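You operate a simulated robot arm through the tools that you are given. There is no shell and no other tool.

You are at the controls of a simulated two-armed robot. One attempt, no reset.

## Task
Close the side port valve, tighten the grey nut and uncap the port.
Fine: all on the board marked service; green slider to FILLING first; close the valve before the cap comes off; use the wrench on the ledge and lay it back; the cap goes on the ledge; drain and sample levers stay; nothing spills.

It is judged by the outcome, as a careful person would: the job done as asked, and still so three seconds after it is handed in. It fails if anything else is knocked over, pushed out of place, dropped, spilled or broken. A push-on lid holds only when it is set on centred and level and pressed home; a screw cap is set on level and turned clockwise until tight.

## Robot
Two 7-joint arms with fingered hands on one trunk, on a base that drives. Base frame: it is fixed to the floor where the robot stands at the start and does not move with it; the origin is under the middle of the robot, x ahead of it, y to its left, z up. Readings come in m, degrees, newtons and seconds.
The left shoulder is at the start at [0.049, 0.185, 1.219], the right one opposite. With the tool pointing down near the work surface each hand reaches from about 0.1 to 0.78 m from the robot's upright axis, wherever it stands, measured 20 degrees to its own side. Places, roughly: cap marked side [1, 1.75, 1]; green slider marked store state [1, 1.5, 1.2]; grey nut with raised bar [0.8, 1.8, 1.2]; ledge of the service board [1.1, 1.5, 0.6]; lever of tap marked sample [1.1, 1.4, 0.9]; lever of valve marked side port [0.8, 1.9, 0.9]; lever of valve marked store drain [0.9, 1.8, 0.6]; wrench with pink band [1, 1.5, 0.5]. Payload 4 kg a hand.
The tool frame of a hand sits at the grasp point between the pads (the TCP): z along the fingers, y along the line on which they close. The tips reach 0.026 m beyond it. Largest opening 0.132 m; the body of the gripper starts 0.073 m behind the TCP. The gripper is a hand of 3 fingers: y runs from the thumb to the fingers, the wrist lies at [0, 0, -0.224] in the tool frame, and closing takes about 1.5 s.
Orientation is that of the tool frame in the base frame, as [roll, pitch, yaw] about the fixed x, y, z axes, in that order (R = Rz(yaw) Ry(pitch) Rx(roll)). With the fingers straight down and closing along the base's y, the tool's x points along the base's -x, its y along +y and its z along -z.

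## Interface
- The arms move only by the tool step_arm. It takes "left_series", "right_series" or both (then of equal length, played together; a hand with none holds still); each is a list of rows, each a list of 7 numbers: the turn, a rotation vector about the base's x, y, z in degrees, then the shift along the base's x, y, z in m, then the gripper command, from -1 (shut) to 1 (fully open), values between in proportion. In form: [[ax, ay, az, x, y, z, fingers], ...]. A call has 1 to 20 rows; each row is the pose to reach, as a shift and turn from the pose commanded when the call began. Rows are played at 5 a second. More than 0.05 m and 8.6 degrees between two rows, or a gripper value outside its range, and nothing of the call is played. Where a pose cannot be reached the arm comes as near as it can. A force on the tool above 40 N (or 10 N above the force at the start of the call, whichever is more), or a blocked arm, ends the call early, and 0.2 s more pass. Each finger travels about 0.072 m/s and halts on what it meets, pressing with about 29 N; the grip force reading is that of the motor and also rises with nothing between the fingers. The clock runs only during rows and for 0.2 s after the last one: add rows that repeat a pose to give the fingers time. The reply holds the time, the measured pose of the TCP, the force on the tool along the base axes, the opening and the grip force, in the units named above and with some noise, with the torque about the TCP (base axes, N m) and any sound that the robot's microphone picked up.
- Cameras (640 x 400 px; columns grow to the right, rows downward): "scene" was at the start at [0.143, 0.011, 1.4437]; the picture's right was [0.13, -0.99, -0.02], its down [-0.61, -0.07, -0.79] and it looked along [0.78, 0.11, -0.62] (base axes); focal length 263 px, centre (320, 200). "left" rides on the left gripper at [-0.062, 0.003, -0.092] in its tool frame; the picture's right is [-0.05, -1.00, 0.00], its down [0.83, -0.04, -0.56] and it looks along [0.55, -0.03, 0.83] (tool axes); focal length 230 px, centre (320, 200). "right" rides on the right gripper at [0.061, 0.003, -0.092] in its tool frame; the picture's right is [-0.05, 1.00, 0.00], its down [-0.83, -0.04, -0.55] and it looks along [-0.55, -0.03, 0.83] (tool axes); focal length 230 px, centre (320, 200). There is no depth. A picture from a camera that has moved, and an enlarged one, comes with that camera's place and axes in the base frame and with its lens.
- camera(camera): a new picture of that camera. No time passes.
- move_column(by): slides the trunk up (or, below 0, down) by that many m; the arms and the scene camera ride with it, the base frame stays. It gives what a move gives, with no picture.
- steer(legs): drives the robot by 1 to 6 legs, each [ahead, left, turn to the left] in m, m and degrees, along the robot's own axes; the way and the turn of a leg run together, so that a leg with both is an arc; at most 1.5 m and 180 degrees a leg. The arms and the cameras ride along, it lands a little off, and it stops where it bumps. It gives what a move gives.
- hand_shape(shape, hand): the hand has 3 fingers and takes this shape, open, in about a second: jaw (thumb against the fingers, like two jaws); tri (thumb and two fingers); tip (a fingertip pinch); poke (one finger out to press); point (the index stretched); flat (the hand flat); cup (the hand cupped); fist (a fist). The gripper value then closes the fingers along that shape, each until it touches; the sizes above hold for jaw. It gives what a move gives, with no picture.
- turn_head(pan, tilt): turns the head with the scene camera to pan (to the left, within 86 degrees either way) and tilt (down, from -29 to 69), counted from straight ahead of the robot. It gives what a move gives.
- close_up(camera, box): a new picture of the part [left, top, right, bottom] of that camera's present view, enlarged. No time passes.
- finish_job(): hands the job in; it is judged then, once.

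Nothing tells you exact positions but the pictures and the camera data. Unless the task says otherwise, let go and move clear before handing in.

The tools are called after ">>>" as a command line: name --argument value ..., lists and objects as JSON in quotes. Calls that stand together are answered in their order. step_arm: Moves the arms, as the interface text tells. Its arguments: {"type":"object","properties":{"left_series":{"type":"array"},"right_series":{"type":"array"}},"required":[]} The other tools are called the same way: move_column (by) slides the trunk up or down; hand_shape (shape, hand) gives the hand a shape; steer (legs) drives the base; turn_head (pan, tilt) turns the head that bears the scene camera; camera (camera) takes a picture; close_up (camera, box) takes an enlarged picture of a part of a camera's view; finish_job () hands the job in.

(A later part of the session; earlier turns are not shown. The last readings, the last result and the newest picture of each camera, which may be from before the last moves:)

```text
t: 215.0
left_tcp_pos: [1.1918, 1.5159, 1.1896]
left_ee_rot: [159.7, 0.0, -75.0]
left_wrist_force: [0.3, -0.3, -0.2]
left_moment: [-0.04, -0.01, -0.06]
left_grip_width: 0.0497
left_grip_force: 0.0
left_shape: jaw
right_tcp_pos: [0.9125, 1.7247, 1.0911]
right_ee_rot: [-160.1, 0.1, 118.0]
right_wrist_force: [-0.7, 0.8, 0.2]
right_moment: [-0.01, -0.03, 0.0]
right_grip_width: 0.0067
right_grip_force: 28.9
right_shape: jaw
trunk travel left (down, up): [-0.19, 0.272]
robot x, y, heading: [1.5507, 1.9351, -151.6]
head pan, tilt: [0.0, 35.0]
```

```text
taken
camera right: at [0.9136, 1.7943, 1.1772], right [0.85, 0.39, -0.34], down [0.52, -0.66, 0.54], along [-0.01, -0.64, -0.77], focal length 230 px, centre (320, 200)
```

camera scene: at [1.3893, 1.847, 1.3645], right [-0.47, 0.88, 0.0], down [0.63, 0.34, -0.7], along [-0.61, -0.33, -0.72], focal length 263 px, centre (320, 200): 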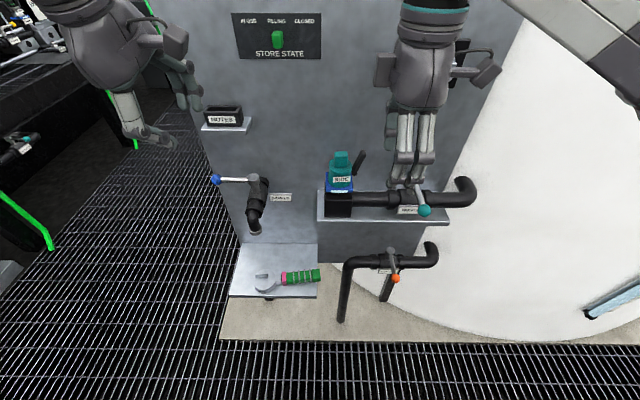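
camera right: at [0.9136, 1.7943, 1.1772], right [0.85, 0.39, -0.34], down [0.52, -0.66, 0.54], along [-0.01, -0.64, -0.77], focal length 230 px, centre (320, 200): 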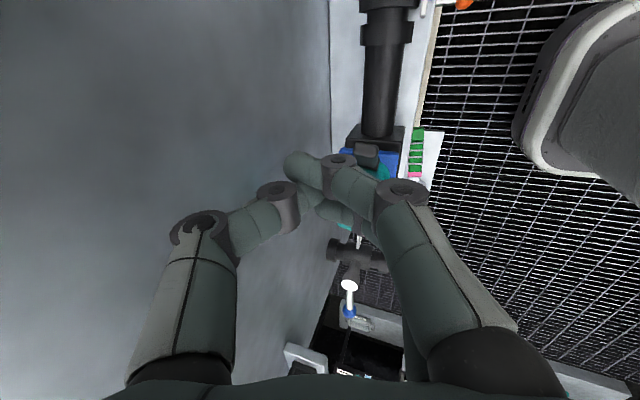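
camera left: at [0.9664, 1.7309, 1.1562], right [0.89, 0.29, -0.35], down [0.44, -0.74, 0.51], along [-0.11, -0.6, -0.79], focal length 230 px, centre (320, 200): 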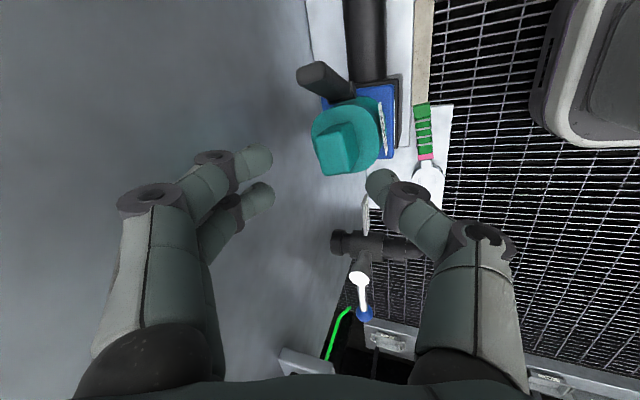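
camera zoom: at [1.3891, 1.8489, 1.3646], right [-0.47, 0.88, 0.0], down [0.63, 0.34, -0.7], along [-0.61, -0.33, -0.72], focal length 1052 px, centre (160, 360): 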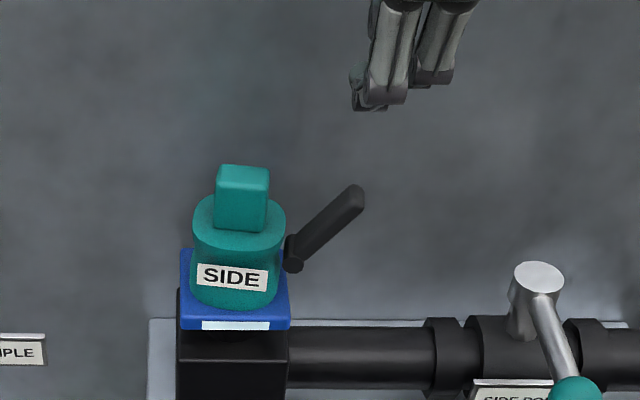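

The lever stays open at ~40–45°. Pressing it further down with the closed fingertips.

>>> step_arm --right_series '[[0, 0, 0, 0.004, -0.0026, -0.03, -1], [0, 0, 0, 0.004, -0.0026, -0.05, -1], [0, 0, 0, 0.004, -0.0026, -0.06, -1], [0, 0, 0, 0.0035, -0.0018, -0.07, -1], [0, 0, 0, 0.003, -0.0009, -0.08, -1], [0, 0, 0, 0.0021, 0.0009, -0.09, -1], [0, 0, 0, 0.0021, 0.0009, -0.09, -1]]'

>>> close_up --camera "scene" --box '[310, 110, 410, 210]'

```text
t: 216.6
left_tcp_pos: [1.1922, 1.514, 1.1896]
left_ee_rot: [159.8, 0.1, -75.0]
left_wrist_force: [0.2, -0.1, -0.6]
left_moment: [0.02, -0.01, -0.02]
left_grip_width: 0.0498
left_grip_force: 0.1
left_shape: jaw
right_tcp_pos: [0.9134, 1.7251, 1.0025]
right_ee_rot: [-160.2, 0.2, 118.0]
right_wrist_force: [0.1, -0.4, -0.6]
right_moment: [0.02, -0.04, 0.0]
right_grip_width: 0.0066
right_grip_force: 28.9
right_shape: jaw
trunk travel left (down, up): [-0.19, 0.272]
robot x, y, heading: [1.5504, 1.9361, -151.7]
head pan, tilt: [0.0, 35.0]
```

```text
4.00 times, centred on (360, 160) of scene
camera zoom: at [1.3894, 1.8479, 1.3646], right [-0.47, 0.88, 0.0], down [0.63, 0.34, -0.7], along [-0.61, -0.33, -0.72], focal length 1052 px, centre (160, 360)
```

zoom: 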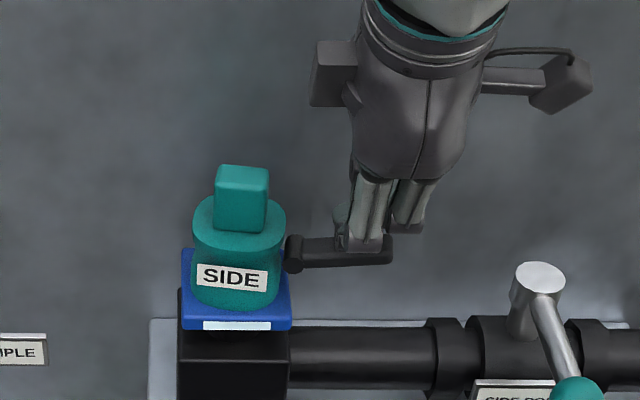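

The lever is now almost horizontal. A little further to make sure it is fully open.

>>> step_arm --right_series '[[0, 0, 0, 0, 0, -0.006, -1], [0, 0, 0, 0, 0, -0.012, -1], [0, 0, 0, 0, 0, -0.016, -1], [0, 0, 0, 0, 0, -0.016, -1]]'

>>> close_up --camera "scene" --box '[310, 110, 410, 210]'

```text
t: 217.6
left_tcp_pos: [1.1912, 1.5142, 1.1888]
left_ee_rot: [159.7, 0.1, -75.1]
left_wrist_force: [0.5, -0.9, 0.4]
left_moment: [-0.04, -0.05, 0.0]
left_grip_width: 0.0495
left_grip_force: 0.1
left_shape: jaw
right_tcp_pos: [0.9137, 1.7263, 0.9858]
right_ee_rot: [-160.2, 0.2, 118.0]
right_wrist_force: [-0.2, -0.7, 1.6]
right_moment: [-0.01, 0.03, 0.02]
right_grip_width: 0.0068
right_grip_force: 29.0
right_shape: jaw
trunk travel left (down, up): [-0.19, 0.272]
robot x, y, heading: [1.5558, 1.9363, -151.7]
head pan, tilt: [0.0, 35.0]
```

```text
4.00 times, centred on (360, 160) of scene
camera zoom: at [1.3894, 1.848, 1.3646], right [-0.47, 0.88, 0.0], down [0.63, 0.34, -0.7], along [-0.61, -0.33, -0.72], focal length 1052 px, centre (160, 360)
```

zoom: 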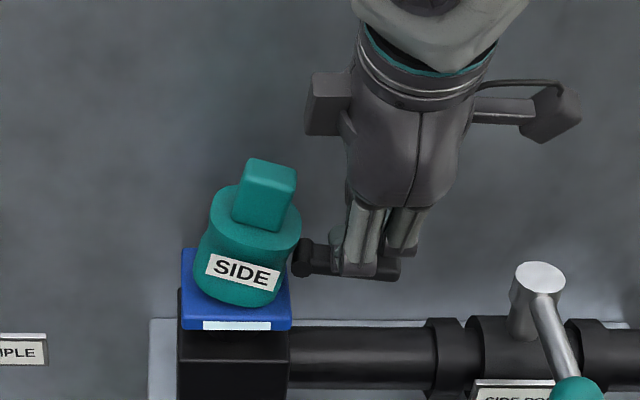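

The cap tilts now – it's released. I must ease off right away so it settles back on the port.

>>> step_arm --right_series '[[0, 0, 0, 0, 0, 0.004, -1], [0, 0, 0, 0, 0, 0.008, -1], [0, 0, 0, 0, 0, 0.012, -1], [0, 0, 0, 0, 0, 0.016, -1], [0, 0, 0, 0, 0, 0.02, -1]]'

>>> close_up --camera "scene" --box '[310, 110, 410, 210]'

```text
t: 218.8
left_tcp_pos: [1.1926, 1.5144, 1.1897]
left_ee_rot: [159.7, 0.1, -75.0]
left_wrist_force: [0.1, 0.1, 0.3]
left_moment: [0.01, -0.02, 0.01]
left_grip_width: 0.0497
left_grip_force: 0.1
left_shape: jaw
right_tcp_pos: [0.9145, 1.7256, 1.0064]
right_ee_rot: [-160.0, 0.2, 117.9]
right_wrist_force: [0.0, 0.9, -0.2]
right_moment: [0.05, 0.0, 0.01]
right_grip_width: 0.0066
right_grip_force: 28.8
right_shape: jaw
trunk travel left (down, up): [-0.19, 0.272]
robot x, y, heading: [1.5512, 1.9336, -151.9]
head pan, tilt: [0.0, 35.0]
```

```text
4.00 times, centred on (360, 160) of scene
camera zoom: at [1.3893, 1.848, 1.3646], right [-0.47, 0.88, 0.0], down [0.63, 0.34, -0.7], along [-0.61, -0.33, -0.72], focal length 1052 px, centre (160, 360)
```

zoom: 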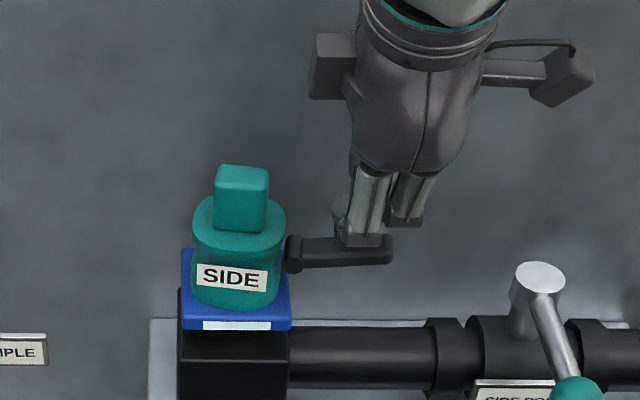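

The cap sits upright again with its lever out flat. I'll lift the right hand straight up and away, then bring the left hand back for the tab.

>>> step_arm --right_series '[[0, 0, 0, 0, 0, 0.03, -1], [0, 0, 0, 0, 0, 0.07, -1], [0, 0, 0, 0, 0, 0.11, -1], [0, 0, 0, 0.0265, 0.0141, 0.13, -1], [0, 0, 0, 0.0617, 0.033, 0.14, -0.5], [0, 0, 0, 0.0958, 0.0577, 0.14, 0], [0, 0, 0, 0.1152, 0.0948, 0.14, 0], [0, 0, 0, 0.12, 0.14, 0.14, 0], [0, 0, 0, 0.12, 0.18, 0.14, 0]]'

>>> close_up --camera "scene" --box '[310, 110, 410, 210]'

>>> camera --camera "scene"

```text
t: 220.8
left_tcp_pos: [1.1913, 1.5161, 1.19]
left_ee_rot: [159.7, -0.1, -75.1]
left_wrist_force: [-0.3, -0.1, 1.3]
left_moment: [-0.03, 0.04, 0.01]
left_grip_width: 0.0496
left_grip_force: 0.0
left_shape: jaw
right_tcp_pos: [1.034, 1.9078, 1.1486]
right_ee_rot: [-160.1, 0.2, 118.0]
right_wrist_force: [0.2, 0.7, 0.4]
right_moment: [-0.03, -0.01, 0.0]
right_grip_width: 0.0654
right_grip_force: 0.0
right_shape: jaw
trunk travel left (down, up): [-0.19, 0.272]
robot x, y, heading: [1.5525, 1.9306, -151.5]
head pan, tilt: [0.0, 35.0]
```

```text
4.00 times, centred on (360, 160) of scene
camera zoom: at [1.3897, 1.8497, 1.3648], right [-0.47, 0.88, 0.0], down [0.63, 0.34, -0.7], along [-0.61, -0.33, -0.72], focal length 1052 px, centre (160, 360)
```

zoom: 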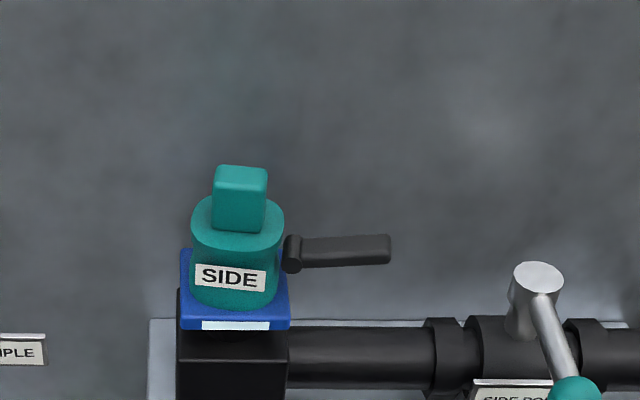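

```text
taken
camera scene: at [1.3897, 1.8497, 1.3648], right [-0.47, 0.88, 0.0], down [0.63, 0.34, -0.7], along [-0.61, -0.33, -0.72], focal length 263 px, centre (320, 200)
```

scene: 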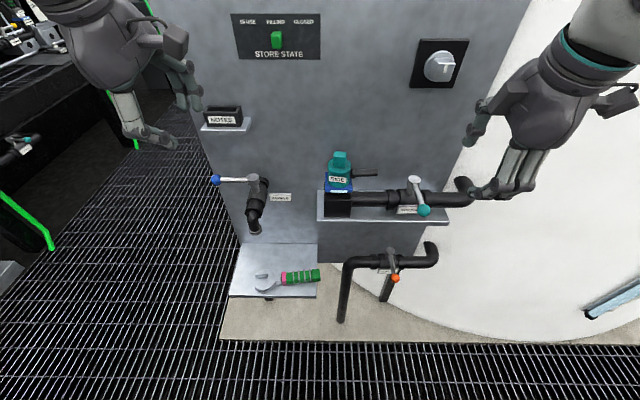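

All clear. Moving the left hand back over the tab.

>>> step_arm --left_series '[[0, 0, 1, -0.0231, 0.0432, -0.006, -0.24], [0, 0, 2, -0.0462, 0.0864, -0.012, -0.24], [0, 0, 3, -0.0692, 0.1297, -0.018, -0.24], [0, 0, 4, -0.0923, 0.1729, -0.024, -0.24], [0, 0, 5, -0.1151, 0.2155, -0.03, -0.24], [0, 0, 5, -0.1469, 0.1985, -0.04, -0.24], [0, 0, 5, -0.1786, 0.1816, -0.05, -0.24], [0, 0, 5, -0.2104, 0.1646, -0.06, -0.24], [0, 0, 5, -0.2416, 0.148, -0.07, -0.24], [0, 0, 5, -0.2416, 0.148, -0.085, -0.24], [0, 0, 5, -0.2416, 0.148, -0.085, -0.24]]'

>>> camera --camera "left"

>>> close_up --camera "left" --box '[240, 60, 400, 220]'

```text
t: 223.2
left_tcp_pos: [0.947, 1.6637, 1.1049]
left_ee_rot: [159.7, 0.1, -70.0]
left_wrist_force: [-0.3, -0.7, -0.4]
left_moment: [0.0, 0.0, -0.02]
left_grip_width: 0.0498
left_grip_force: 0.2
left_shape: jaw
right_tcp_pos: [1.0332, 1.9065, 1.1483]
right_ee_rot: [-160.2, 0.2, 118.0]
right_wrist_force: [0.6, 0.5, -0.1]
right_moment: [-0.03, 0.03, -0.02]
right_grip_width: 0.0653
right_grip_force: 0.0
right_shape: jaw
trunk travel left (down, up): [-0.19, 0.272]
robot x, y, heading: [1.5525, 1.9361, -151.9]
head pan, tilt: [0.0, 35.0]
```

```text
taken
camera left: at [0.9541, 1.7314, 1.191], right [0.86, 0.37, -0.35], down [0.5, -0.7, 0.51], along [-0.06, -0.61, -0.79], focal length 230 px, centre (320, 200)
```

left: 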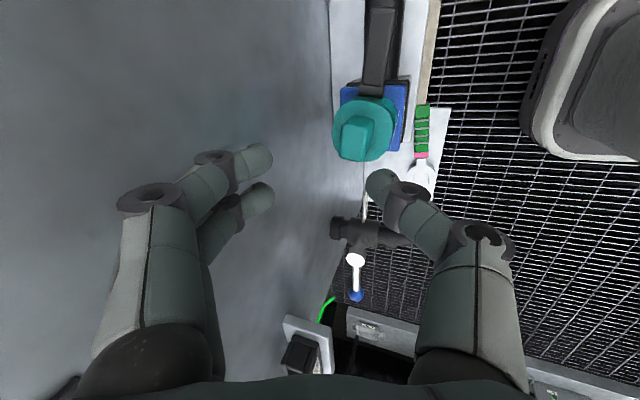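

```text
2.50 times, centred on (320, 140) of left
camera zoom: at [0.9541, 1.7314, 1.191], right [0.86, 0.37, -0.35], down [0.5, -0.7, 0.51], along [-0.06, -0.61, -0.79], focal length 575 px, centre (320, 350)
```

zoom: 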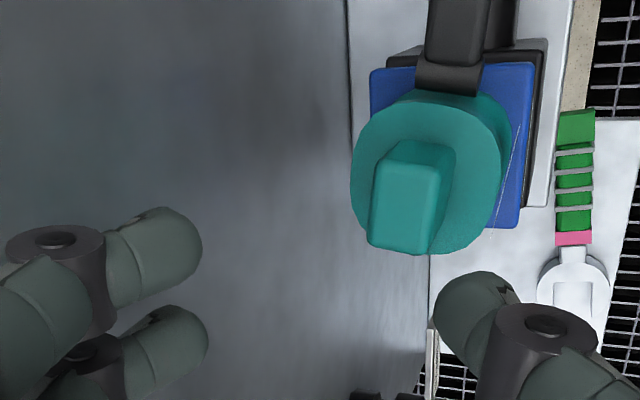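

Tab is right below the hand. Descending and gripping.

>>> step_arm --left_series '[[0, 0, 0, 0.0027, 0.002, -0.03, -0.24], [0, 0, 0, 0.0027, 0.002, -0.06, -0.24], [0, 0, 0, 0.0027, 0.002, -0.078, -0.3], [0, 0, 0, 0.0027, 0.002, -0.087, -0.318], [0, 0, 0, 0.0027, 0.002, -0.087, -0.45], [0, 0, 0, 0.0027, 0.002, -0.087, -0.6], [0, 0, 0, 0.0027, 0.002, -0.087, -0.8], [0, 0, 0, 0.0027, 0.002, -0.087, -1], [0, 0, 0, 0.0027, 0.002, -0.087, -1], [0, 0, 0, 0.0027, 0.002, -0.087, -1], [0, 0, 0, 0.0027, 0.002, -0.087, -1]]'

>>> camera --camera "left"

>>> close_up --camera "scene" --box '[310, 110, 410, 210]'

```text
t: 225.6
left_tcp_pos: [0.9512, 1.6656, 1.0167]
left_ee_rot: [159.7, 0.0, -70.0]
left_wrist_force: [4.2, 1.0, 5.0]
left_moment: [0.14, -0.35, -0.02]
left_grip_width: 0.0293
left_grip_force: 28.8
left_shape: jaw
right_tcp_pos: [1.0351, 1.9058, 1.149]
right_ee_rot: [-160.2, 0.2, 118.0]
right_wrist_force: [0.9, -0.3, 0.6]
right_moment: [-0.02, 0.0, -0.01]
right_grip_width: 0.0654
right_grip_force: 0.0
right_shape: jaw
trunk travel left (down, up): [-0.19, 0.272]
robot x, y, heading: [1.5573, 1.936, -151.6]
head pan, tilt: [0.0, 35.0]
```

```text
taken
camera left: at [0.9577, 1.733, 1.1046], right [0.86, 0.37, -0.35], down [0.5, -0.7, 0.5], along [-0.06, -0.61, -0.79], focal length 230 px, centre (320, 200)
```

left: 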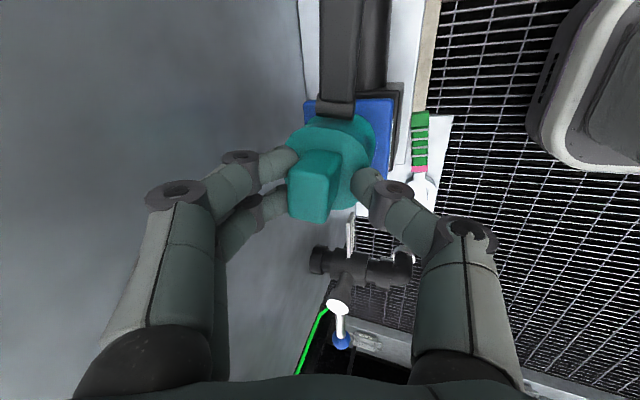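

```text
4.00 times, centred on (360, 160) of scene
camera zoom: at [1.3903, 1.8484, 1.3648], right [-0.47, 0.88, 0.0], down [0.63, 0.34, -0.7], along [-0.61, -0.33, -0.72], focal length 1052 px, centre (160, 360)
```

zoom: 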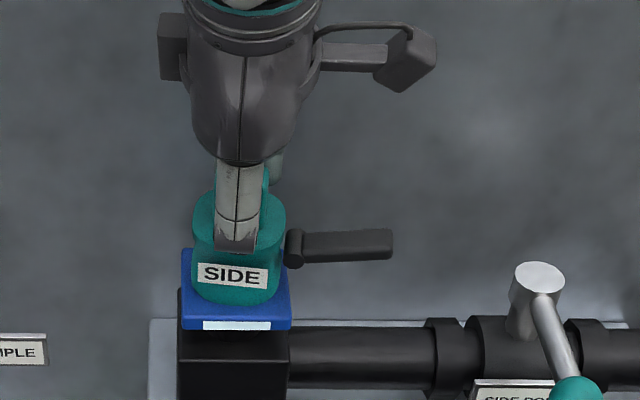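

The thumb caught the cap's shoulder. I'll reopen, raise 5 mm and grip again.

>>> step_arm --left_series '[[0, 0, 0, 0, 0, 0, -0.6], [0, 0, 0, 0, 0, 0, -0.3], [0, 0, 0, 0, 0, 0.003, -0.3], [0, 0, 0, 0, 0, 0.006, -0.3], [0, 0, 0, 0, 0, 0.006, -0.45], [0, 0, 0, 0, 0, 0.006, -0.6], [0, 0, 0, 0, 0, 0.006, -0.8], [0, 0, 0, 0, 0, 0.006, -1], [0, 0, 0, 0, 0, 0.006, -1], [0, 0, 0, 0, 0, 0.006, -1], [0, 0, 0, 0, 0, 0.006, -1]]'

>>> camera --camera "left"

>>> close_up --camera "scene" --box '[310, 110, 410, 210]'

```text
t: 228.0
left_tcp_pos: [0.9494, 1.6654, 1.0228]
left_ee_rot: [159.7, 0.2, -70.0]
left_wrist_force: [1.3, 0.2, 0.6]
left_moment: [0.03, -0.11, -0.01]
left_grip_width: 0.0186
left_grip_force: 29.1
left_shape: jaw
right_tcp_pos: [1.0338, 1.9056, 1.1491]
right_ee_rot: [-160.1, 0.2, 118.0]
right_wrist_force: [0.0, -0.6, 0.0]
right_moment: [-0.01, -0.03, 0.02]
right_grip_width: 0.0654
right_grip_force: 0.2
right_shape: jaw
trunk travel left (down, up): [-0.19, 0.272]
robot x, y, heading: [1.5542, 1.9347, -151.6]
head pan, tilt: [0.0, 35.0]
```

```text
taken
camera left: at [0.9568, 1.733, 1.1097], right [0.86, 0.37, -0.35], down [0.5, -0.7, 0.51], along [-0.06, -0.61, -0.79], focal length 230 px, centre (320, 200)
```

left: 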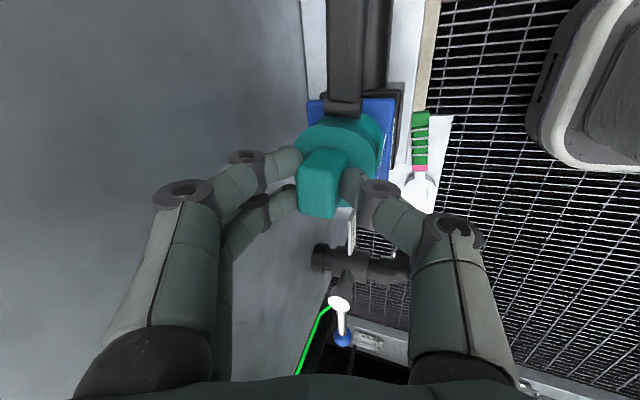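

```text
4.00 times, centred on (360, 160) of scene
camera zoom: at [1.3894, 1.8482, 1.3646], right [-0.47, 0.88, 0.0], down [0.63, 0.34, -0.7], along [-0.61, -0.33, -0.72], focal length 1052 px, centre (160, 360)
```

zoom: 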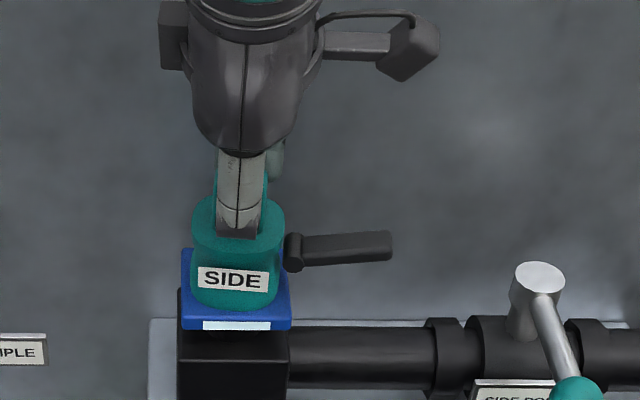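

Now it's on the tab (18.6 mm). Lifting gently.

>>> step_arm --left_series '[[0, 0, 0, 0, 0, 0.005, -1], [0, 0, 0, 0, 0, 0.01, -1], [0, 0, 0, 0, 0, 0.015, -1], [0, 0, 0, 0, 0, 0.02, -1]]'

>>> close_up --camera "scene" --box '[310, 110, 410, 210]'

```text
t: 229.0
left_tcp_pos: [0.9503, 1.6669, 1.0418]
left_ee_rot: [159.7, -0.1, -70.0]
left_wrist_force: [0.7, 0.4, -0.8]
left_moment: [-0.01, -0.02, -0.02]
left_grip_width: 0.0184
left_grip_force: 28.8
left_shape: jaw
right_tcp_pos: [1.0348, 1.9061, 1.1491]
right_ee_rot: [-160.1, 0.1, 118.1]
right_wrist_force: [0.2, 0.5, -0.5]
right_moment: [0.02, 0.02, 0.0]
right_grip_width: 0.0653
right_grip_force: 0.2
right_shape: jaw
trunk travel left (down, up): [-0.19, 0.272]
robot x, y, heading: [1.5525, 1.9352, -151.7]
head pan, tilt: [0.0, 35.0]
```

```text
4.00 times, centred on (360, 160) of scene
camera zoom: at [1.3892, 1.8481, 1.3646], right [-0.47, 0.88, 0.0], down [0.63, 0.34, -0.7], along [-0.61, -0.33, -0.72], focal length 1052 px, centre (160, 360)
```

zoom: 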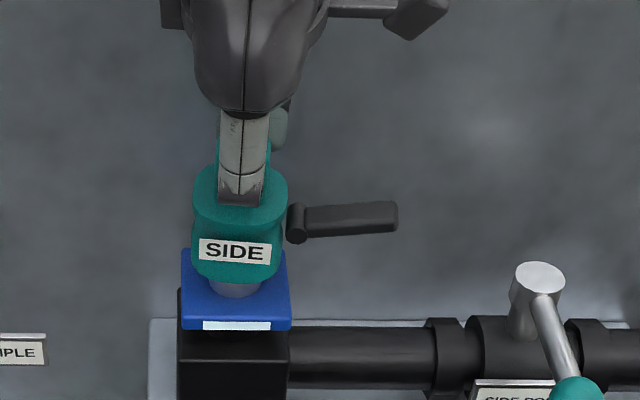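

The cap comes off freely. Lifting it clear, then backing away and moving left toward the ledge's free left side.

>>> step_arm --left_series '[[0, 0, 0, 0, 0, 0.04, -1], [0, 0, 0, 0, 0, 0.08, -1], [0, 0, 0, 0.04, 0.01, 0.08, -1], [0, 0, 0, 0.0847, 0.0112, 0.08, -1], [0, 0, 0, 0.1295, 0.0124, 0.08, -1], [0, 0, 0, 0.1741, 0.0137, 0.07, -1], [0, 0, 0, 0.2188, 0.0148, 0.06, -1], [0, 0, 0, 0.2574, -0.0043, 0.05, -1], [0, 0, 0, 0.2762, -0.0395, 0.03, -1], [0, 0, 0, 0.2951, -0.0748, 0.01, -1], [0, 0, 0, 0.3139, -0.1101, -0.01, -1], [0, 0, 0, 0.3327, -0.1454, -0.03, -1], [0, 0, 0, 0.3384, -0.156, -0.07, -1]]'

>>> camera --camera "scene"

>>> camera --camera "left"

```text
t: 231.8
left_tcp_pos: [1.2883, 1.5083, 0.9724]
left_ee_rot: [159.7, 0.0, -69.9]
left_wrist_force: [0.6, 0.3, -1.1]
left_moment: [-0.01, 0.02, 0.0]
left_grip_width: 0.0184
left_grip_force: 29.2
left_shape: jaw
right_tcp_pos: [1.0344, 1.905, 1.1469]
right_ee_rot: [-160.2, 0.2, 118.1]
right_wrist_force: [1.1, -0.4, -0.3]
right_moment: [-0.01, -0.02, 0.01]
right_grip_width: 0.0654
right_grip_force: 0.0
right_shape: jaw
trunk travel left (down, up): [-0.19, 0.272]
robot x, y, heading: [1.5541, 1.935, -151.9]
head pan, tilt: [0.0, 35.0]
```

```text
taken
camera scene: at [1.3891, 1.8476, 1.3645], right [-0.47, 0.88, 0.0], down [0.63, 0.34, -0.7], along [-0.61, -0.33, -0.72], focal length 263 px, centre (320, 200)
```

scene: 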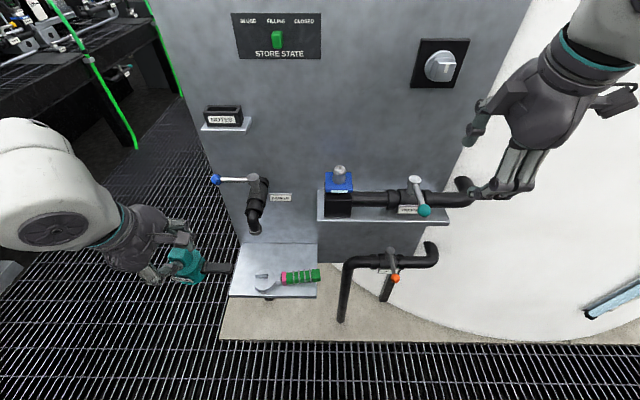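

```text
taken
camera left: at [1.2945, 1.5764, 1.0603], right [0.86, 0.37, -0.35], down [0.5, -0.7, 0.51], along [-0.06, -0.61, -0.79], focal length 230 px, centre (320, 200)
```

left: 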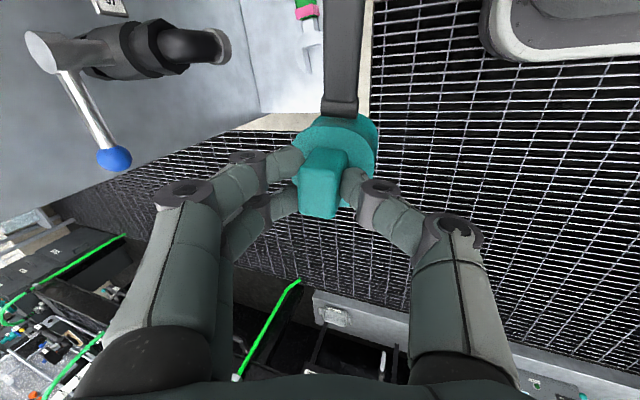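

The port is open with nothing spilling. Now lowering the cap in front of the ledge, then moving it in over the free left part.

>>> step_arm --left_series '[[0, 0, 0, 0, 0, -0.036, -1], [0, 0, 0, 0, 0, -0.073, -1], [0, 0, 0, 0, 0, -0.11, -1], [0, 0, 0, 0, 0, -0.146, -1], [0, 0, 0, 0, 0, -0.183, -1], [0, 0, 0, 0, 0, -0.22, -1], [0, 0, 0, 0, 0, -0.256, -1], [0, 0, 0, 0, 0, -0.29, -1], [0, 0, 0, 0, 0, -0.29, -1]]'

>>> camera --camera "scene"

>>> camera --camera "left"

```text
t: 233.8
left_tcp_pos: [1.2891, 1.5104, 0.6815]
left_ee_rot: [159.7, 0.1, -69.9]
left_wrist_force: [0.4, 0.3, -1.8]
left_moment: [-0.01, -0.02, 0.01]
left_grip_width: 0.0181
left_grip_force: 28.9
left_shape: jaw
right_tcp_pos: [1.0343, 1.906, 1.1483]
right_ee_rot: [-160.1, 0.1, 118.0]
right_wrist_force: [0.1, -0.3, -0.3]
right_moment: [-0.03, -0.02, 0.02]
right_grip_width: 0.0652
right_grip_force: 0.1
right_shape: jaw
trunk travel left (down, up): [-0.19, 0.272]
robot x, y, heading: [1.5536, 1.9357, -151.6]
head pan, tilt: [0.0, 35.0]
```

```text
taken
camera scene: at [1.3895, 1.8482, 1.3647], right [-0.47, 0.88, 0.0], down [0.63, 0.34, -0.7], along [-0.61, -0.33, -0.72], focal length 263 px, centre (320, 200)
```

scene: 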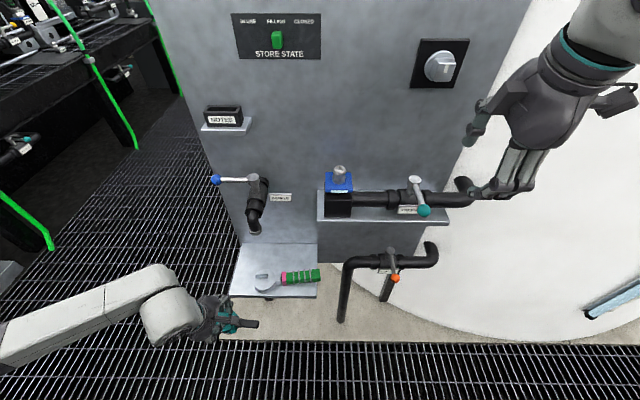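

```text
taken
camera left: at [1.2955, 1.5775, 0.7694], right [0.86, 0.37, -0.35], down [0.5, -0.7, 0.51], along [-0.06, -0.61, -0.79], focal length 230 px, centre (320, 200)
```

left: 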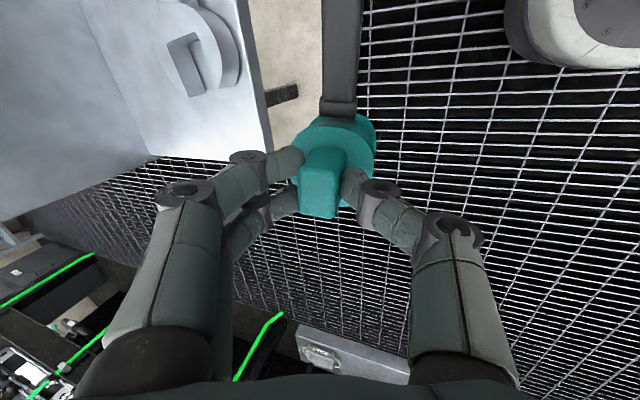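

Moving forward over the ledge's left side, checking on the way.

>>> step_arm --left_series '[[0, 0, 0, -0.0332, -0.0145, 0, -1], [0, 0, 0, -0.0663, -0.0291, 0, -1], [0, 0, 0, -0.0995, -0.0436, 0, -1], [0, 0, 0, -0.1326, -0.0582, 0, -1], [0, 0, 0, -0.1326, -0.0582, 0, -1]]'

>>> camera --camera "left"

>>> close_up --camera "scene" --box '[140, 150, 340, 320]'

```text
t: 235.0
left_tcp_pos: [1.1557, 1.4508, 0.6822]
left_ee_rot: [159.7, 0.1, -70.0]
left_wrist_force: [0.4, 0.0, -1.9]
left_moment: [0.03, 0.0, 0.0]
left_grip_width: 0.0178
left_grip_force: 28.9
left_shape: jaw
right_tcp_pos: [1.035, 1.9063, 1.1497]
right_ee_rot: [-160.1, 0.2, 118.1]
right_wrist_force: [0.2, -0.4, 0.1]
right_moment: [0.0, -0.01, 0.03]
right_grip_width: 0.0656
right_grip_force: 0.0
right_shape: jaw
trunk travel left (down, up): [-0.19, 0.272]
robot x, y, heading: [1.5536, 1.9324, -151.5]
head pan, tilt: [0.0, 35.0]
```

```text
taken
camera left: at [1.1625, 1.5192, 0.7706], right [0.86, 0.37, -0.35], down [0.5, -0.7, 0.5], along [-0.06, -0.61, -0.79], focal length 230 px, centre (320, 200)
```

left: 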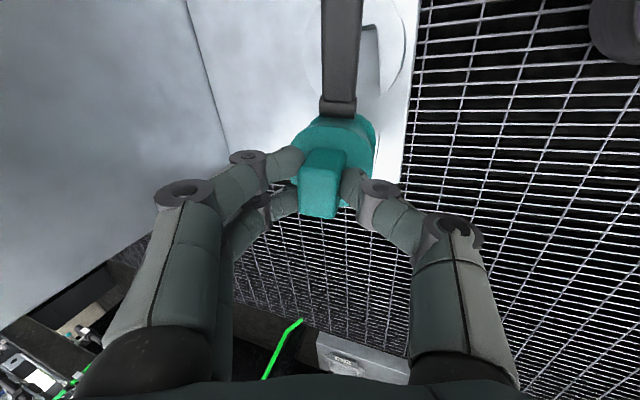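

```text
2.35 times, centred on (240, 235) of scene
camera zoom: at [1.3901, 1.848, 1.3647], right [-0.47, 0.88, 0.0], down [0.63, 0.34, -0.7], along [-0.61, -0.33, -0.72], focal length 619 px, centre (508, 118)
```

zoom: 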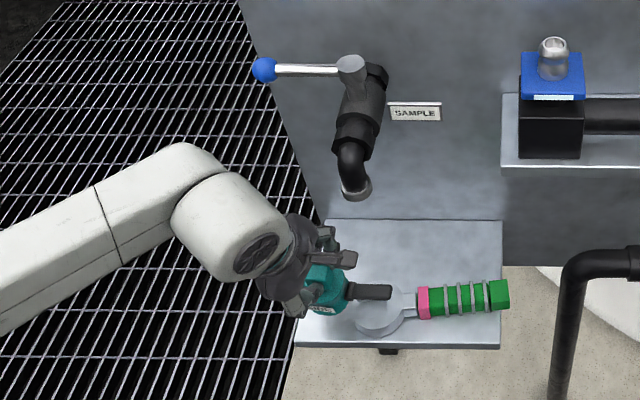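

>>> step_arm --left_series '[[0, 0, 0, -0.0163, -0.0067, 0, -1], [0, 0, 0, -0.0326, -0.0133, 0, -1], [0, 0, 0, -0.0326, -0.0133, -0.012, -1], [0, 0, 0, -0.0326, -0.0133, -0.024, -1], [0, 0, 0, -0.0326, -0.0133, -0.03, -1], [0, 0, 0, -0.0326, -0.0133, -0.03, -1]]'

>>> camera --camera "left"

>>> close_up --camera "scene" --box '[180, 180, 340, 310]'

```text
t: 236.4
left_tcp_pos: [1.1247, 1.4391, 0.6525]
left_ee_rot: [159.6, 0.1, -69.9]
left_wrist_force: [3.1, -8.4, 22.3]
left_moment: [0.0, 0.21, 0.1]
left_grip_width: 0.0202
left_grip_force: 29.5
left_shape: jaw
right_tcp_pos: [1.0347, 1.9069, 1.1496]
right_ee_rot: [-160.1, 0.2, 118.0]
right_wrist_force: [-0.2, -0.5, 0.4]
right_moment: [0.01, -0.02, 0.01]
right_grip_width: 0.0654
right_grip_force: 0.0
right_shape: jaw
trunk travel left (down, up): [-0.19, 0.272]
robot x, y, heading: [1.5508, 1.9366, -151.8]
head pan, tilt: [0.0, 35.0]
```

```text
taken
camera left: at [1.131, 1.5058, 0.7406], right [0.86, 0.37, -0.35], down [0.5, -0.7, 0.5], along [-0.06, -0.61, -0.79], focal length 230 px, centre (320, 200)
```

left: 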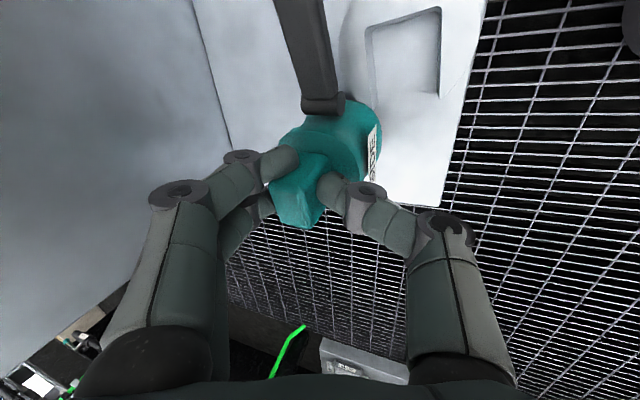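

```text
3.08 times, centred on (260, 245) of scene
camera zoom: at [1.3909, 1.8489, 1.3648], right [-0.47, 0.88, 0.0], down [0.63, 0.34, -0.7], along [-0.61, -0.33, -0.72], focal length 809 px, centre (505, 62)
```

zoom: 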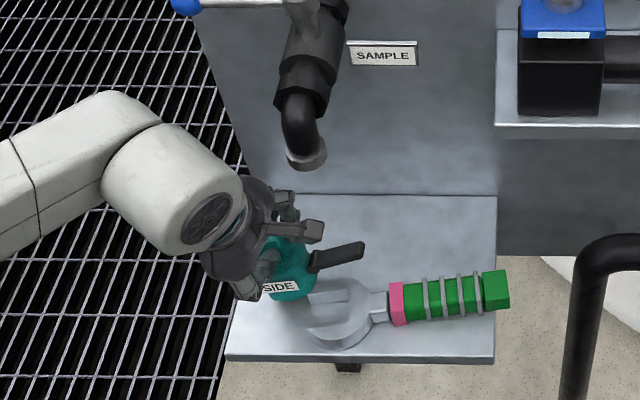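

The cap's edge is touching the wrench's jaw tip. I'll raise it, move it further back on the ledge, and check its attitude.

>>> step_arm --left_series '[[0, 0, 0, 0, 0, 0.01, -1], [0, 0, 0, 0, 0, 0.025, -1], [0, 0, 0, 0, 0, 0.025, -1]]'

>>> camera --camera "left"

>>> close_up --camera "scene" --box '[180, 180, 340, 310]'

```text
t: 237.2
left_tcp_pos: [1.1244, 1.4391, 0.6779]
left_ee_rot: [159.9, 0.1, -70.1]
left_wrist_force: [-1.2, 0.2, -1.5]
left_moment: [0.01, -0.02, -0.02]
left_grip_width: 0.0173
left_grip_force: 28.8
left_shape: jaw
right_tcp_pos: [1.0341, 1.906, 1.1493]
right_ee_rot: [-160.2, 0.3, 118.0]
right_wrist_force: [-0.3, -0.3, -0.3]
right_moment: [0.0, -0.02, -0.02]
right_grip_width: 0.0654
right_grip_force: 0.1
right_shape: jaw
trunk travel left (down, up): [-0.19, 0.272]
robot x, y, heading: [1.5526, 1.9374, -151.5]
head pan, tilt: [0.0, 35.0]
```

```text
taken
camera left: at [1.1303, 1.506, 0.7644], right [0.86, 0.37, -0.34], down [0.5, -0.7, 0.51], along [-0.05, -0.61, -0.79], focal length 230 px, centre (320, 200)
```

left: 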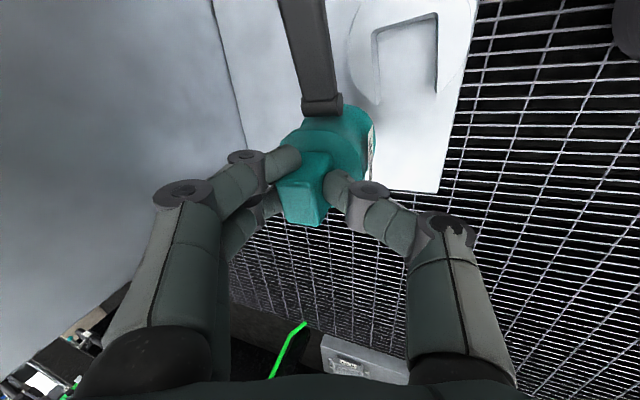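

```text
3.08 times, centred on (260, 245) of scene
camera zoom: at [1.389, 1.8478, 1.3644], right [-0.47, 0.88, 0.0], down [0.63, 0.34, -0.7], along [-0.61, -0.33, -0.72], focal length 809 px, centre (505, 62)
```

zoom: 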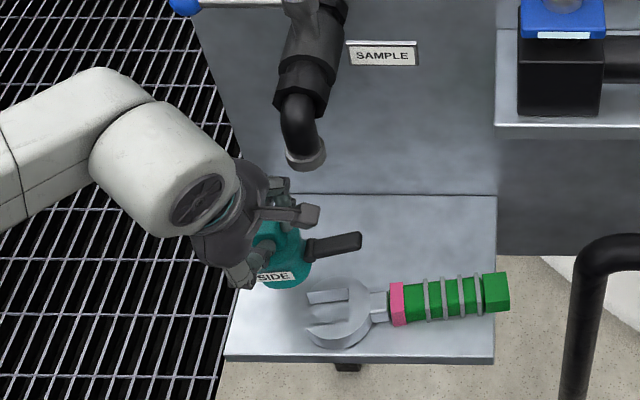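

The cap is still held. I'll go around the wrench's jaw tip: slightly left, down a little, then further back on the ledge.

>>> step_arm --left_series '[[0, 0, 0, 0.0085, -0.0159, 0, -1], [0, 0, 0, 0.0085, -0.0159, -0.01, -1], [0, 0, 0, 0.0085, -0.0159, -0.018, -1], [0, 0, 0, -0.001, -0.021, -0.018, -1], [0, 0, 0, -0.0106, -0.0261, -0.018, -1], [0, 0, 0, -0.0148, -0.0182, -0.018, -1], [0, 0, 0, -0.0148, -0.0182, -0.018, -1]]'

>>> camera --camera "left"

>>> close_up --camera "scene" --box '[180, 180, 340, 310]'

```text
t: 238.8
left_tcp_pos: [1.1091, 1.4206, 0.6588]
left_ee_rot: [159.8, 0.1, -70.1]
left_wrist_force: [-0.4, 0.3, -2.3]
left_moment: [0.0, -0.04, 0.0]
left_grip_width: 0.017
left_grip_force: 29.1
left_shape: jaw
right_tcp_pos: [1.0336, 1.9058, 1.1493]
right_ee_rot: [-160.1, 0.2, 118.0]
right_wrist_force: [-0.7, 0.2, -0.6]
right_moment: [0.0, 0.01, 0.01]
right_grip_width: 0.0653
right_grip_force: 0.0
right_shape: jaw
trunk travel left (down, up): [-0.19, 0.272]
robot x, y, heading: [1.5491, 1.9345, -151.5]
head pan, tilt: [0.0, 35.0]
```

```text
taken
camera left: at [1.115, 1.4877, 0.7469], right [0.86, 0.37, -0.35], down [0.5, -0.7, 0.51], along [-0.06, -0.61, -0.79], focal length 230 px, centre (320, 200)
```

left: 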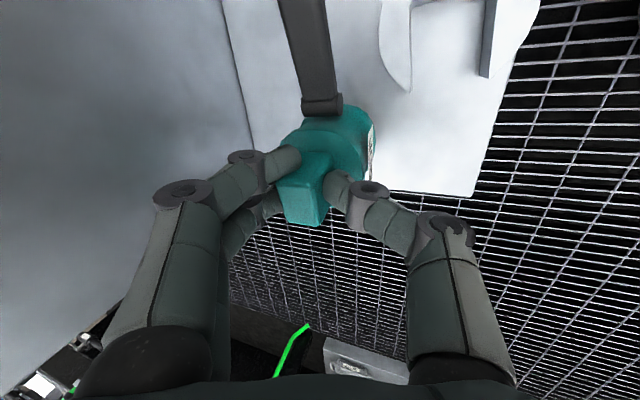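

```text
3.08 times, centred on (260, 245) of scene
camera zoom: at [1.3892, 1.8477, 1.3645], right [-0.47, 0.88, 0.0], down [0.63, 0.34, -0.7], along [-0.61, -0.33, -0.72], focal length 809 px, centre (505, 62)
```

zoom: 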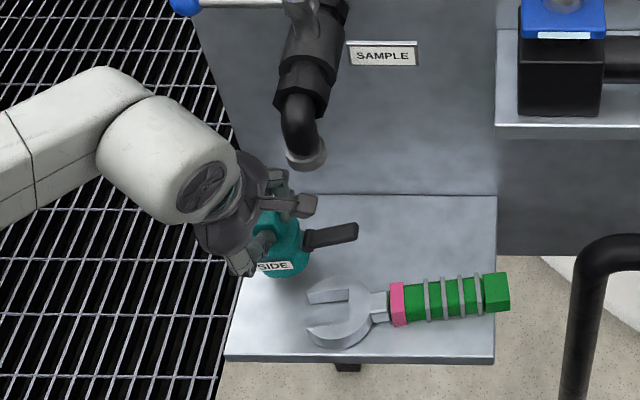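

The cap is now on the free spot, clear of the wrench and the ledge edge. Lowering until it touches.

>>> step_arm --left_series '[[0, 0, 0, 0, 0, -0.005, -1], [0, 0, 0, 0, 0, -0.009, -1], [0, 0, 0, 0, 0, -0.012, -1], [0, 0, 0, 0, 0, -0.012, -1]]'

>>> close_up --camera "scene" --box '[180, 180, 340, 310]'

```text
t: 239.8
left_tcp_pos: [1.1074, 1.421, 0.6482]
left_ee_rot: [159.8, 0.1, -70.0]
left_wrist_force: [-0.2, -0.3, -1.3]
left_moment: [-0.02, -0.02, -0.02]
left_grip_width: 0.0172
left_grip_force: 28.8
left_shape: jaw
right_tcp_pos: [1.0339, 1.9055, 1.1485]
right_ee_rot: [-160.1, 0.2, 118.1]
right_wrist_force: [0.0, 0.5, 0.3]
right_moment: [-0.01, -0.04, -0.02]
right_grip_width: 0.0654
right_grip_force: 0.2
right_shape: jaw
trunk travel left (down, up): [-0.19, 0.272]
robot x, y, heading: [1.5512, 1.9368, -151.5]
head pan, tilt: [0.0, 35.0]
```

```text
3.08 times, centred on (260, 245) of scene
camera zoom: at [1.3892, 1.8479, 1.3646], right [-0.47, 0.88, 0.0], down [0.63, 0.34, -0.7], along [-0.61, -0.33, -0.72], focal length 809 px, centre (505, 62)
```

zoom: 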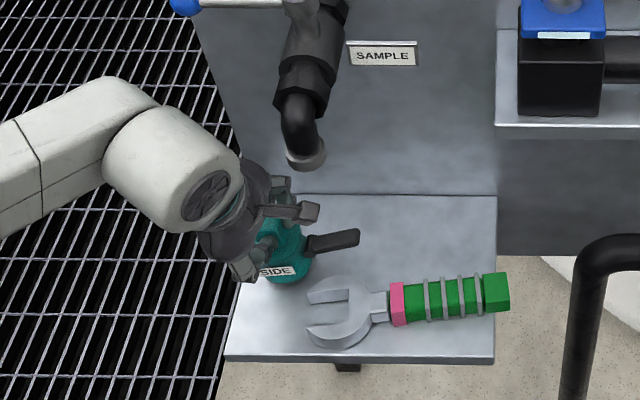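

Not touching yet; continuing down in small steps.

>>> step_arm --left_series '[[0, 0, 0, 0, 0, -0.003, -1], [0, 0, 0, 0, 0, -0.005, -1], [0, 0, 0, 0, 0, -0.007, -1], [0, 0, 0, 0, 0, -0.007, -1]]'

>>> camera --camera "left"

```text
t: 240.8
left_tcp_pos: [1.1083, 1.42, 0.6406]
left_ee_rot: [159.7, 0.1, -70.0]
left_wrist_force: [0.2, 1.0, -0.1]
left_moment: [-0.01, -0.01, -0.04]
left_grip_width: 0.0172
left_grip_force: 28.9
left_shape: jaw
right_tcp_pos: [1.0345, 1.9053, 1.1487]
right_ee_rot: [-160.1, 0.3, 118.1]
right_wrist_force: [0.5, -0.5, 0.1]
right_moment: [-0.01, 0.01, 0.02]
right_grip_width: 0.0654
right_grip_force: 0.0
right_shape: jaw
trunk travel left (down, up): [-0.19, 0.272]
robot x, y, heading: [1.5529, 1.9361, -151.8]
head pan, tilt: [0.0, 35.0]
```

```text
taken
camera left: at [1.1149, 1.4876, 0.7281], right [0.86, 0.37, -0.35], down [0.5, -0.7, 0.5], along [-0.06, -0.61, -0.79], focal length 230 px, centre (320, 200)
```

left: 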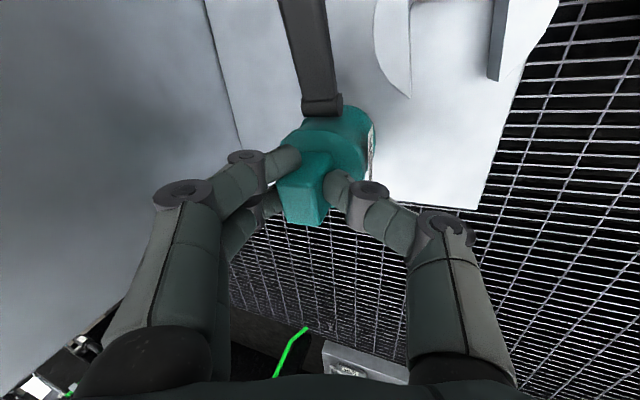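

>>> step_arm --left_series '[[0, 0, 0, 0, 0, -0.002, -1], [0, 0, 0, 0, 0, -0.004, -1], [0, 0, 0, 0, 0, -0.004, -1]]'

>>> close_up --camera "scene" --box '[200, 210, 320, 310]'

```text
t: 241.6
left_tcp_pos: [1.1073, 1.4199, 0.6388]
left_ee_rot: [159.6, 0.0, -70.0]
left_wrist_force: [-1.6, 2.2, 8.9]
left_moment: [-0.14, 0.08, -0.08]
left_grip_width: 0.0173
left_grip_force: 28.5
left_shape: jaw
right_tcp_pos: [1.0345, 1.9061, 1.1496]
right_ee_rot: [-160.1, 0.2, 118.0]
right_wrist_force: [0.2, 0.0, 0.2]
right_moment: [0.03, 0.01, -0.03]
right_grip_width: 0.0656
right_grip_force: 0.1
right_shape: jaw
trunk travel left (down, up): [-0.19, 0.272]
robot x, y, heading: [1.551, 1.9331, -151.9]
head pan, tilt: [0.0, 35.0]
```

```text
4.00 times, centred on (260, 260) of scene
camera zoom: at [1.3898, 1.849, 1.3648], right [-0.47, 0.88, 0.0], down [0.63, 0.34, -0.7], along [-0.61, -0.33, -0.72], focal length 1052 px, centre (560, -40)
```

zoom: 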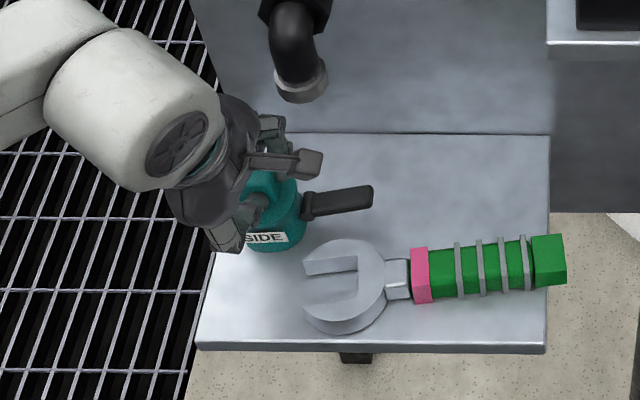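

Contact with the ledge (≈9 N). Opening the fingers to let the cap settle.

>>> step_arm --left_series '[[0, 0, 0, 0, 0, 0.001, -0.9], [0, 0, 0, 0, 0, 0.001, -0.75], [0, 0, 0, 0, 0, 0.001, -0.6], [0, 0, 0, 0, 0, 0.001, -0.45], [0, 0, 0, 0, 0, 0.001, -0.3], [0, 0, 0, 0, 0, 0.001, -0.24], [0, 0, 0, 0, 0, 0.001, -0.24]]'

>>> camera --camera "left"

>>> close_up --camera "scene" --box '[200, 210, 320, 310]'

```text
t: 243.2
left_tcp_pos: [1.1084, 1.4207, 0.6385]
left_ee_rot: [159.7, 0.0, -70.0]
left_wrist_force: [-1.0, -0.4, 11.4]
left_moment: [-0.04, -0.09, -0.02]
left_grip_width: 0.045
left_grip_force: 0.0
left_shape: jaw
right_tcp_pos: [1.0347, 1.9065, 1.1482]
right_ee_rot: [-160.1, 0.2, 118.0]
right_wrist_force: [-0.1, -0.7, -0.2]
right_moment: [0.06, -0.03, 0.0]
right_grip_width: 0.0654
right_grip_force: 0.0
right_shape: jaw
trunk travel left (down, up): [-0.19, 0.272]
robot x, y, heading: [1.5532, 1.9362, -151.6]
head pan, tilt: [0.0, 35.0]
```

```text
taken
camera left: at [1.115, 1.4878, 0.7258], right [0.86, 0.37, -0.35], down [0.5, -0.7, 0.5], along [-0.06, -0.61, -0.79], focal length 230 px, centre (320, 200)
```

left: 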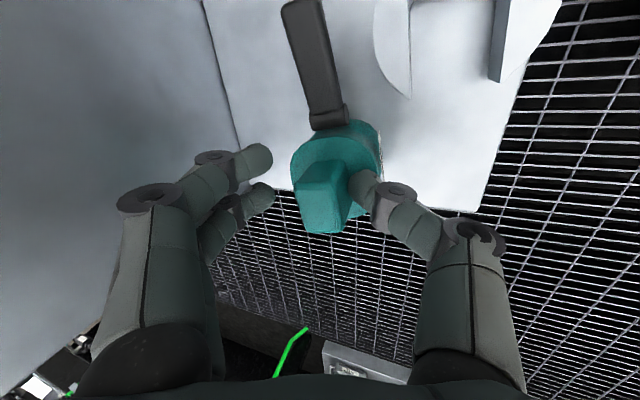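

```text
4.00 times, centred on (260, 260) of scene
camera zoom: at [1.3901, 1.849, 1.3648], right [-0.47, 0.88, 0.0], down [0.63, 0.34, -0.7], along [-0.61, -0.33, -0.72], focal length 1052 px, centre (560, -40)
```

zoom: 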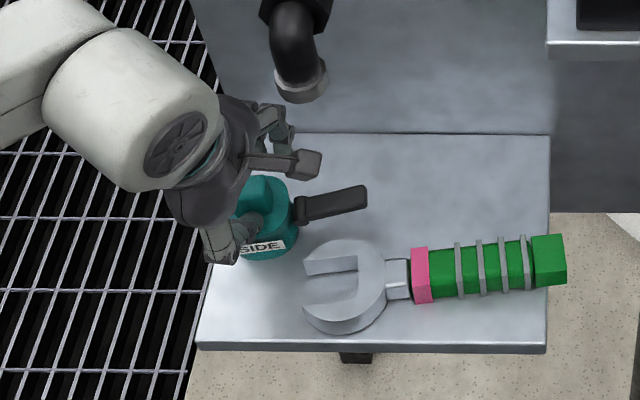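

The cap stands on the ledge; the thumb is lightly resting on its shoulder. I'll lift a little, open wider, slip left off the tab, then up and back (staying clear of the tap).

>>> step_arm --left_series '[[0, 0, 0, 0, 0, 0.005, -0.24], [0, 0, 0, 0, 0, 0.01, -0.1], [0, 0, 0, 0, 0, 0.012, 0.05], [0, 0, 0, 0, 0, 0.015, 0.1], [0, 0, 0, 0.0047, -0.0088, 0.02, 0.1], [0, 0, 0, 0.0094, -0.0176, 0.026, 0.1], [0, 0, 0, 0.0141, -0.0265, 0.034, 0.1], [0, 0, 0, 0.0188, -0.0353, 0.042, 0.1], [0, 0, 0, 0.0236, -0.0441, 0.05, 0.1]]'

>>> camera --camera "left"

>>> close_up --camera "scene" --box '[180, 190, 320, 310]'

```text
t: 245.2
left_tcp_pos: [1.1323, 1.3762, 0.6872]
left_ee_rot: [159.8, 0.0, -70.1]
left_wrist_force: [-0.7, -0.4, 0.2]
left_moment: [0.0, -0.03, 0.02]
left_grip_width: 0.0719
left_grip_force: 0.1
left_shape: jaw
right_tcp_pos: [1.0349, 1.907, 1.1487]
right_ee_rot: [-160.1, 0.1, 118.0]
right_wrist_force: [0.5, -0.7, -0.4]
right_moment: [-0.01, 0.03, -0.02]
right_grip_width: 0.0653
right_grip_force: 0.1
right_shape: jaw
trunk travel left (down, up): [-0.19, 0.272]
robot x, y, heading: [1.5508, 1.9325, -151.7]
head pan, tilt: [0.0, 35.0]
```

```text
taken
camera left: at [1.1383, 1.4437, 0.7753], right [0.86, 0.37, -0.35], down [0.5, -0.7, 0.5], along [-0.06, -0.61, -0.79], focal length 230 px, centre (320, 200)
```

left: 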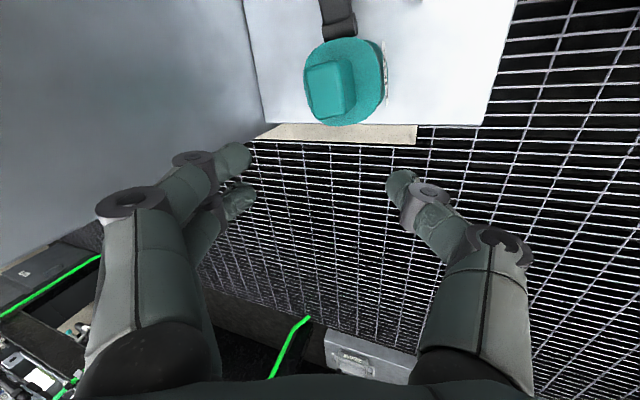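

```text
3.33 times, centred on (250, 250) of scene
camera zoom: at [1.3896, 1.8479, 1.3646], right [-0.47, 0.88, 0.0], down [0.63, 0.34, -0.7], along [-0.61, -0.33, -0.72], focal length 877 px, centre (553, 33)
```

zoom: 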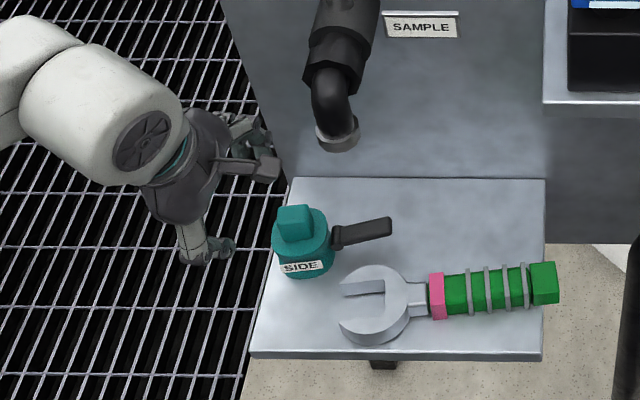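

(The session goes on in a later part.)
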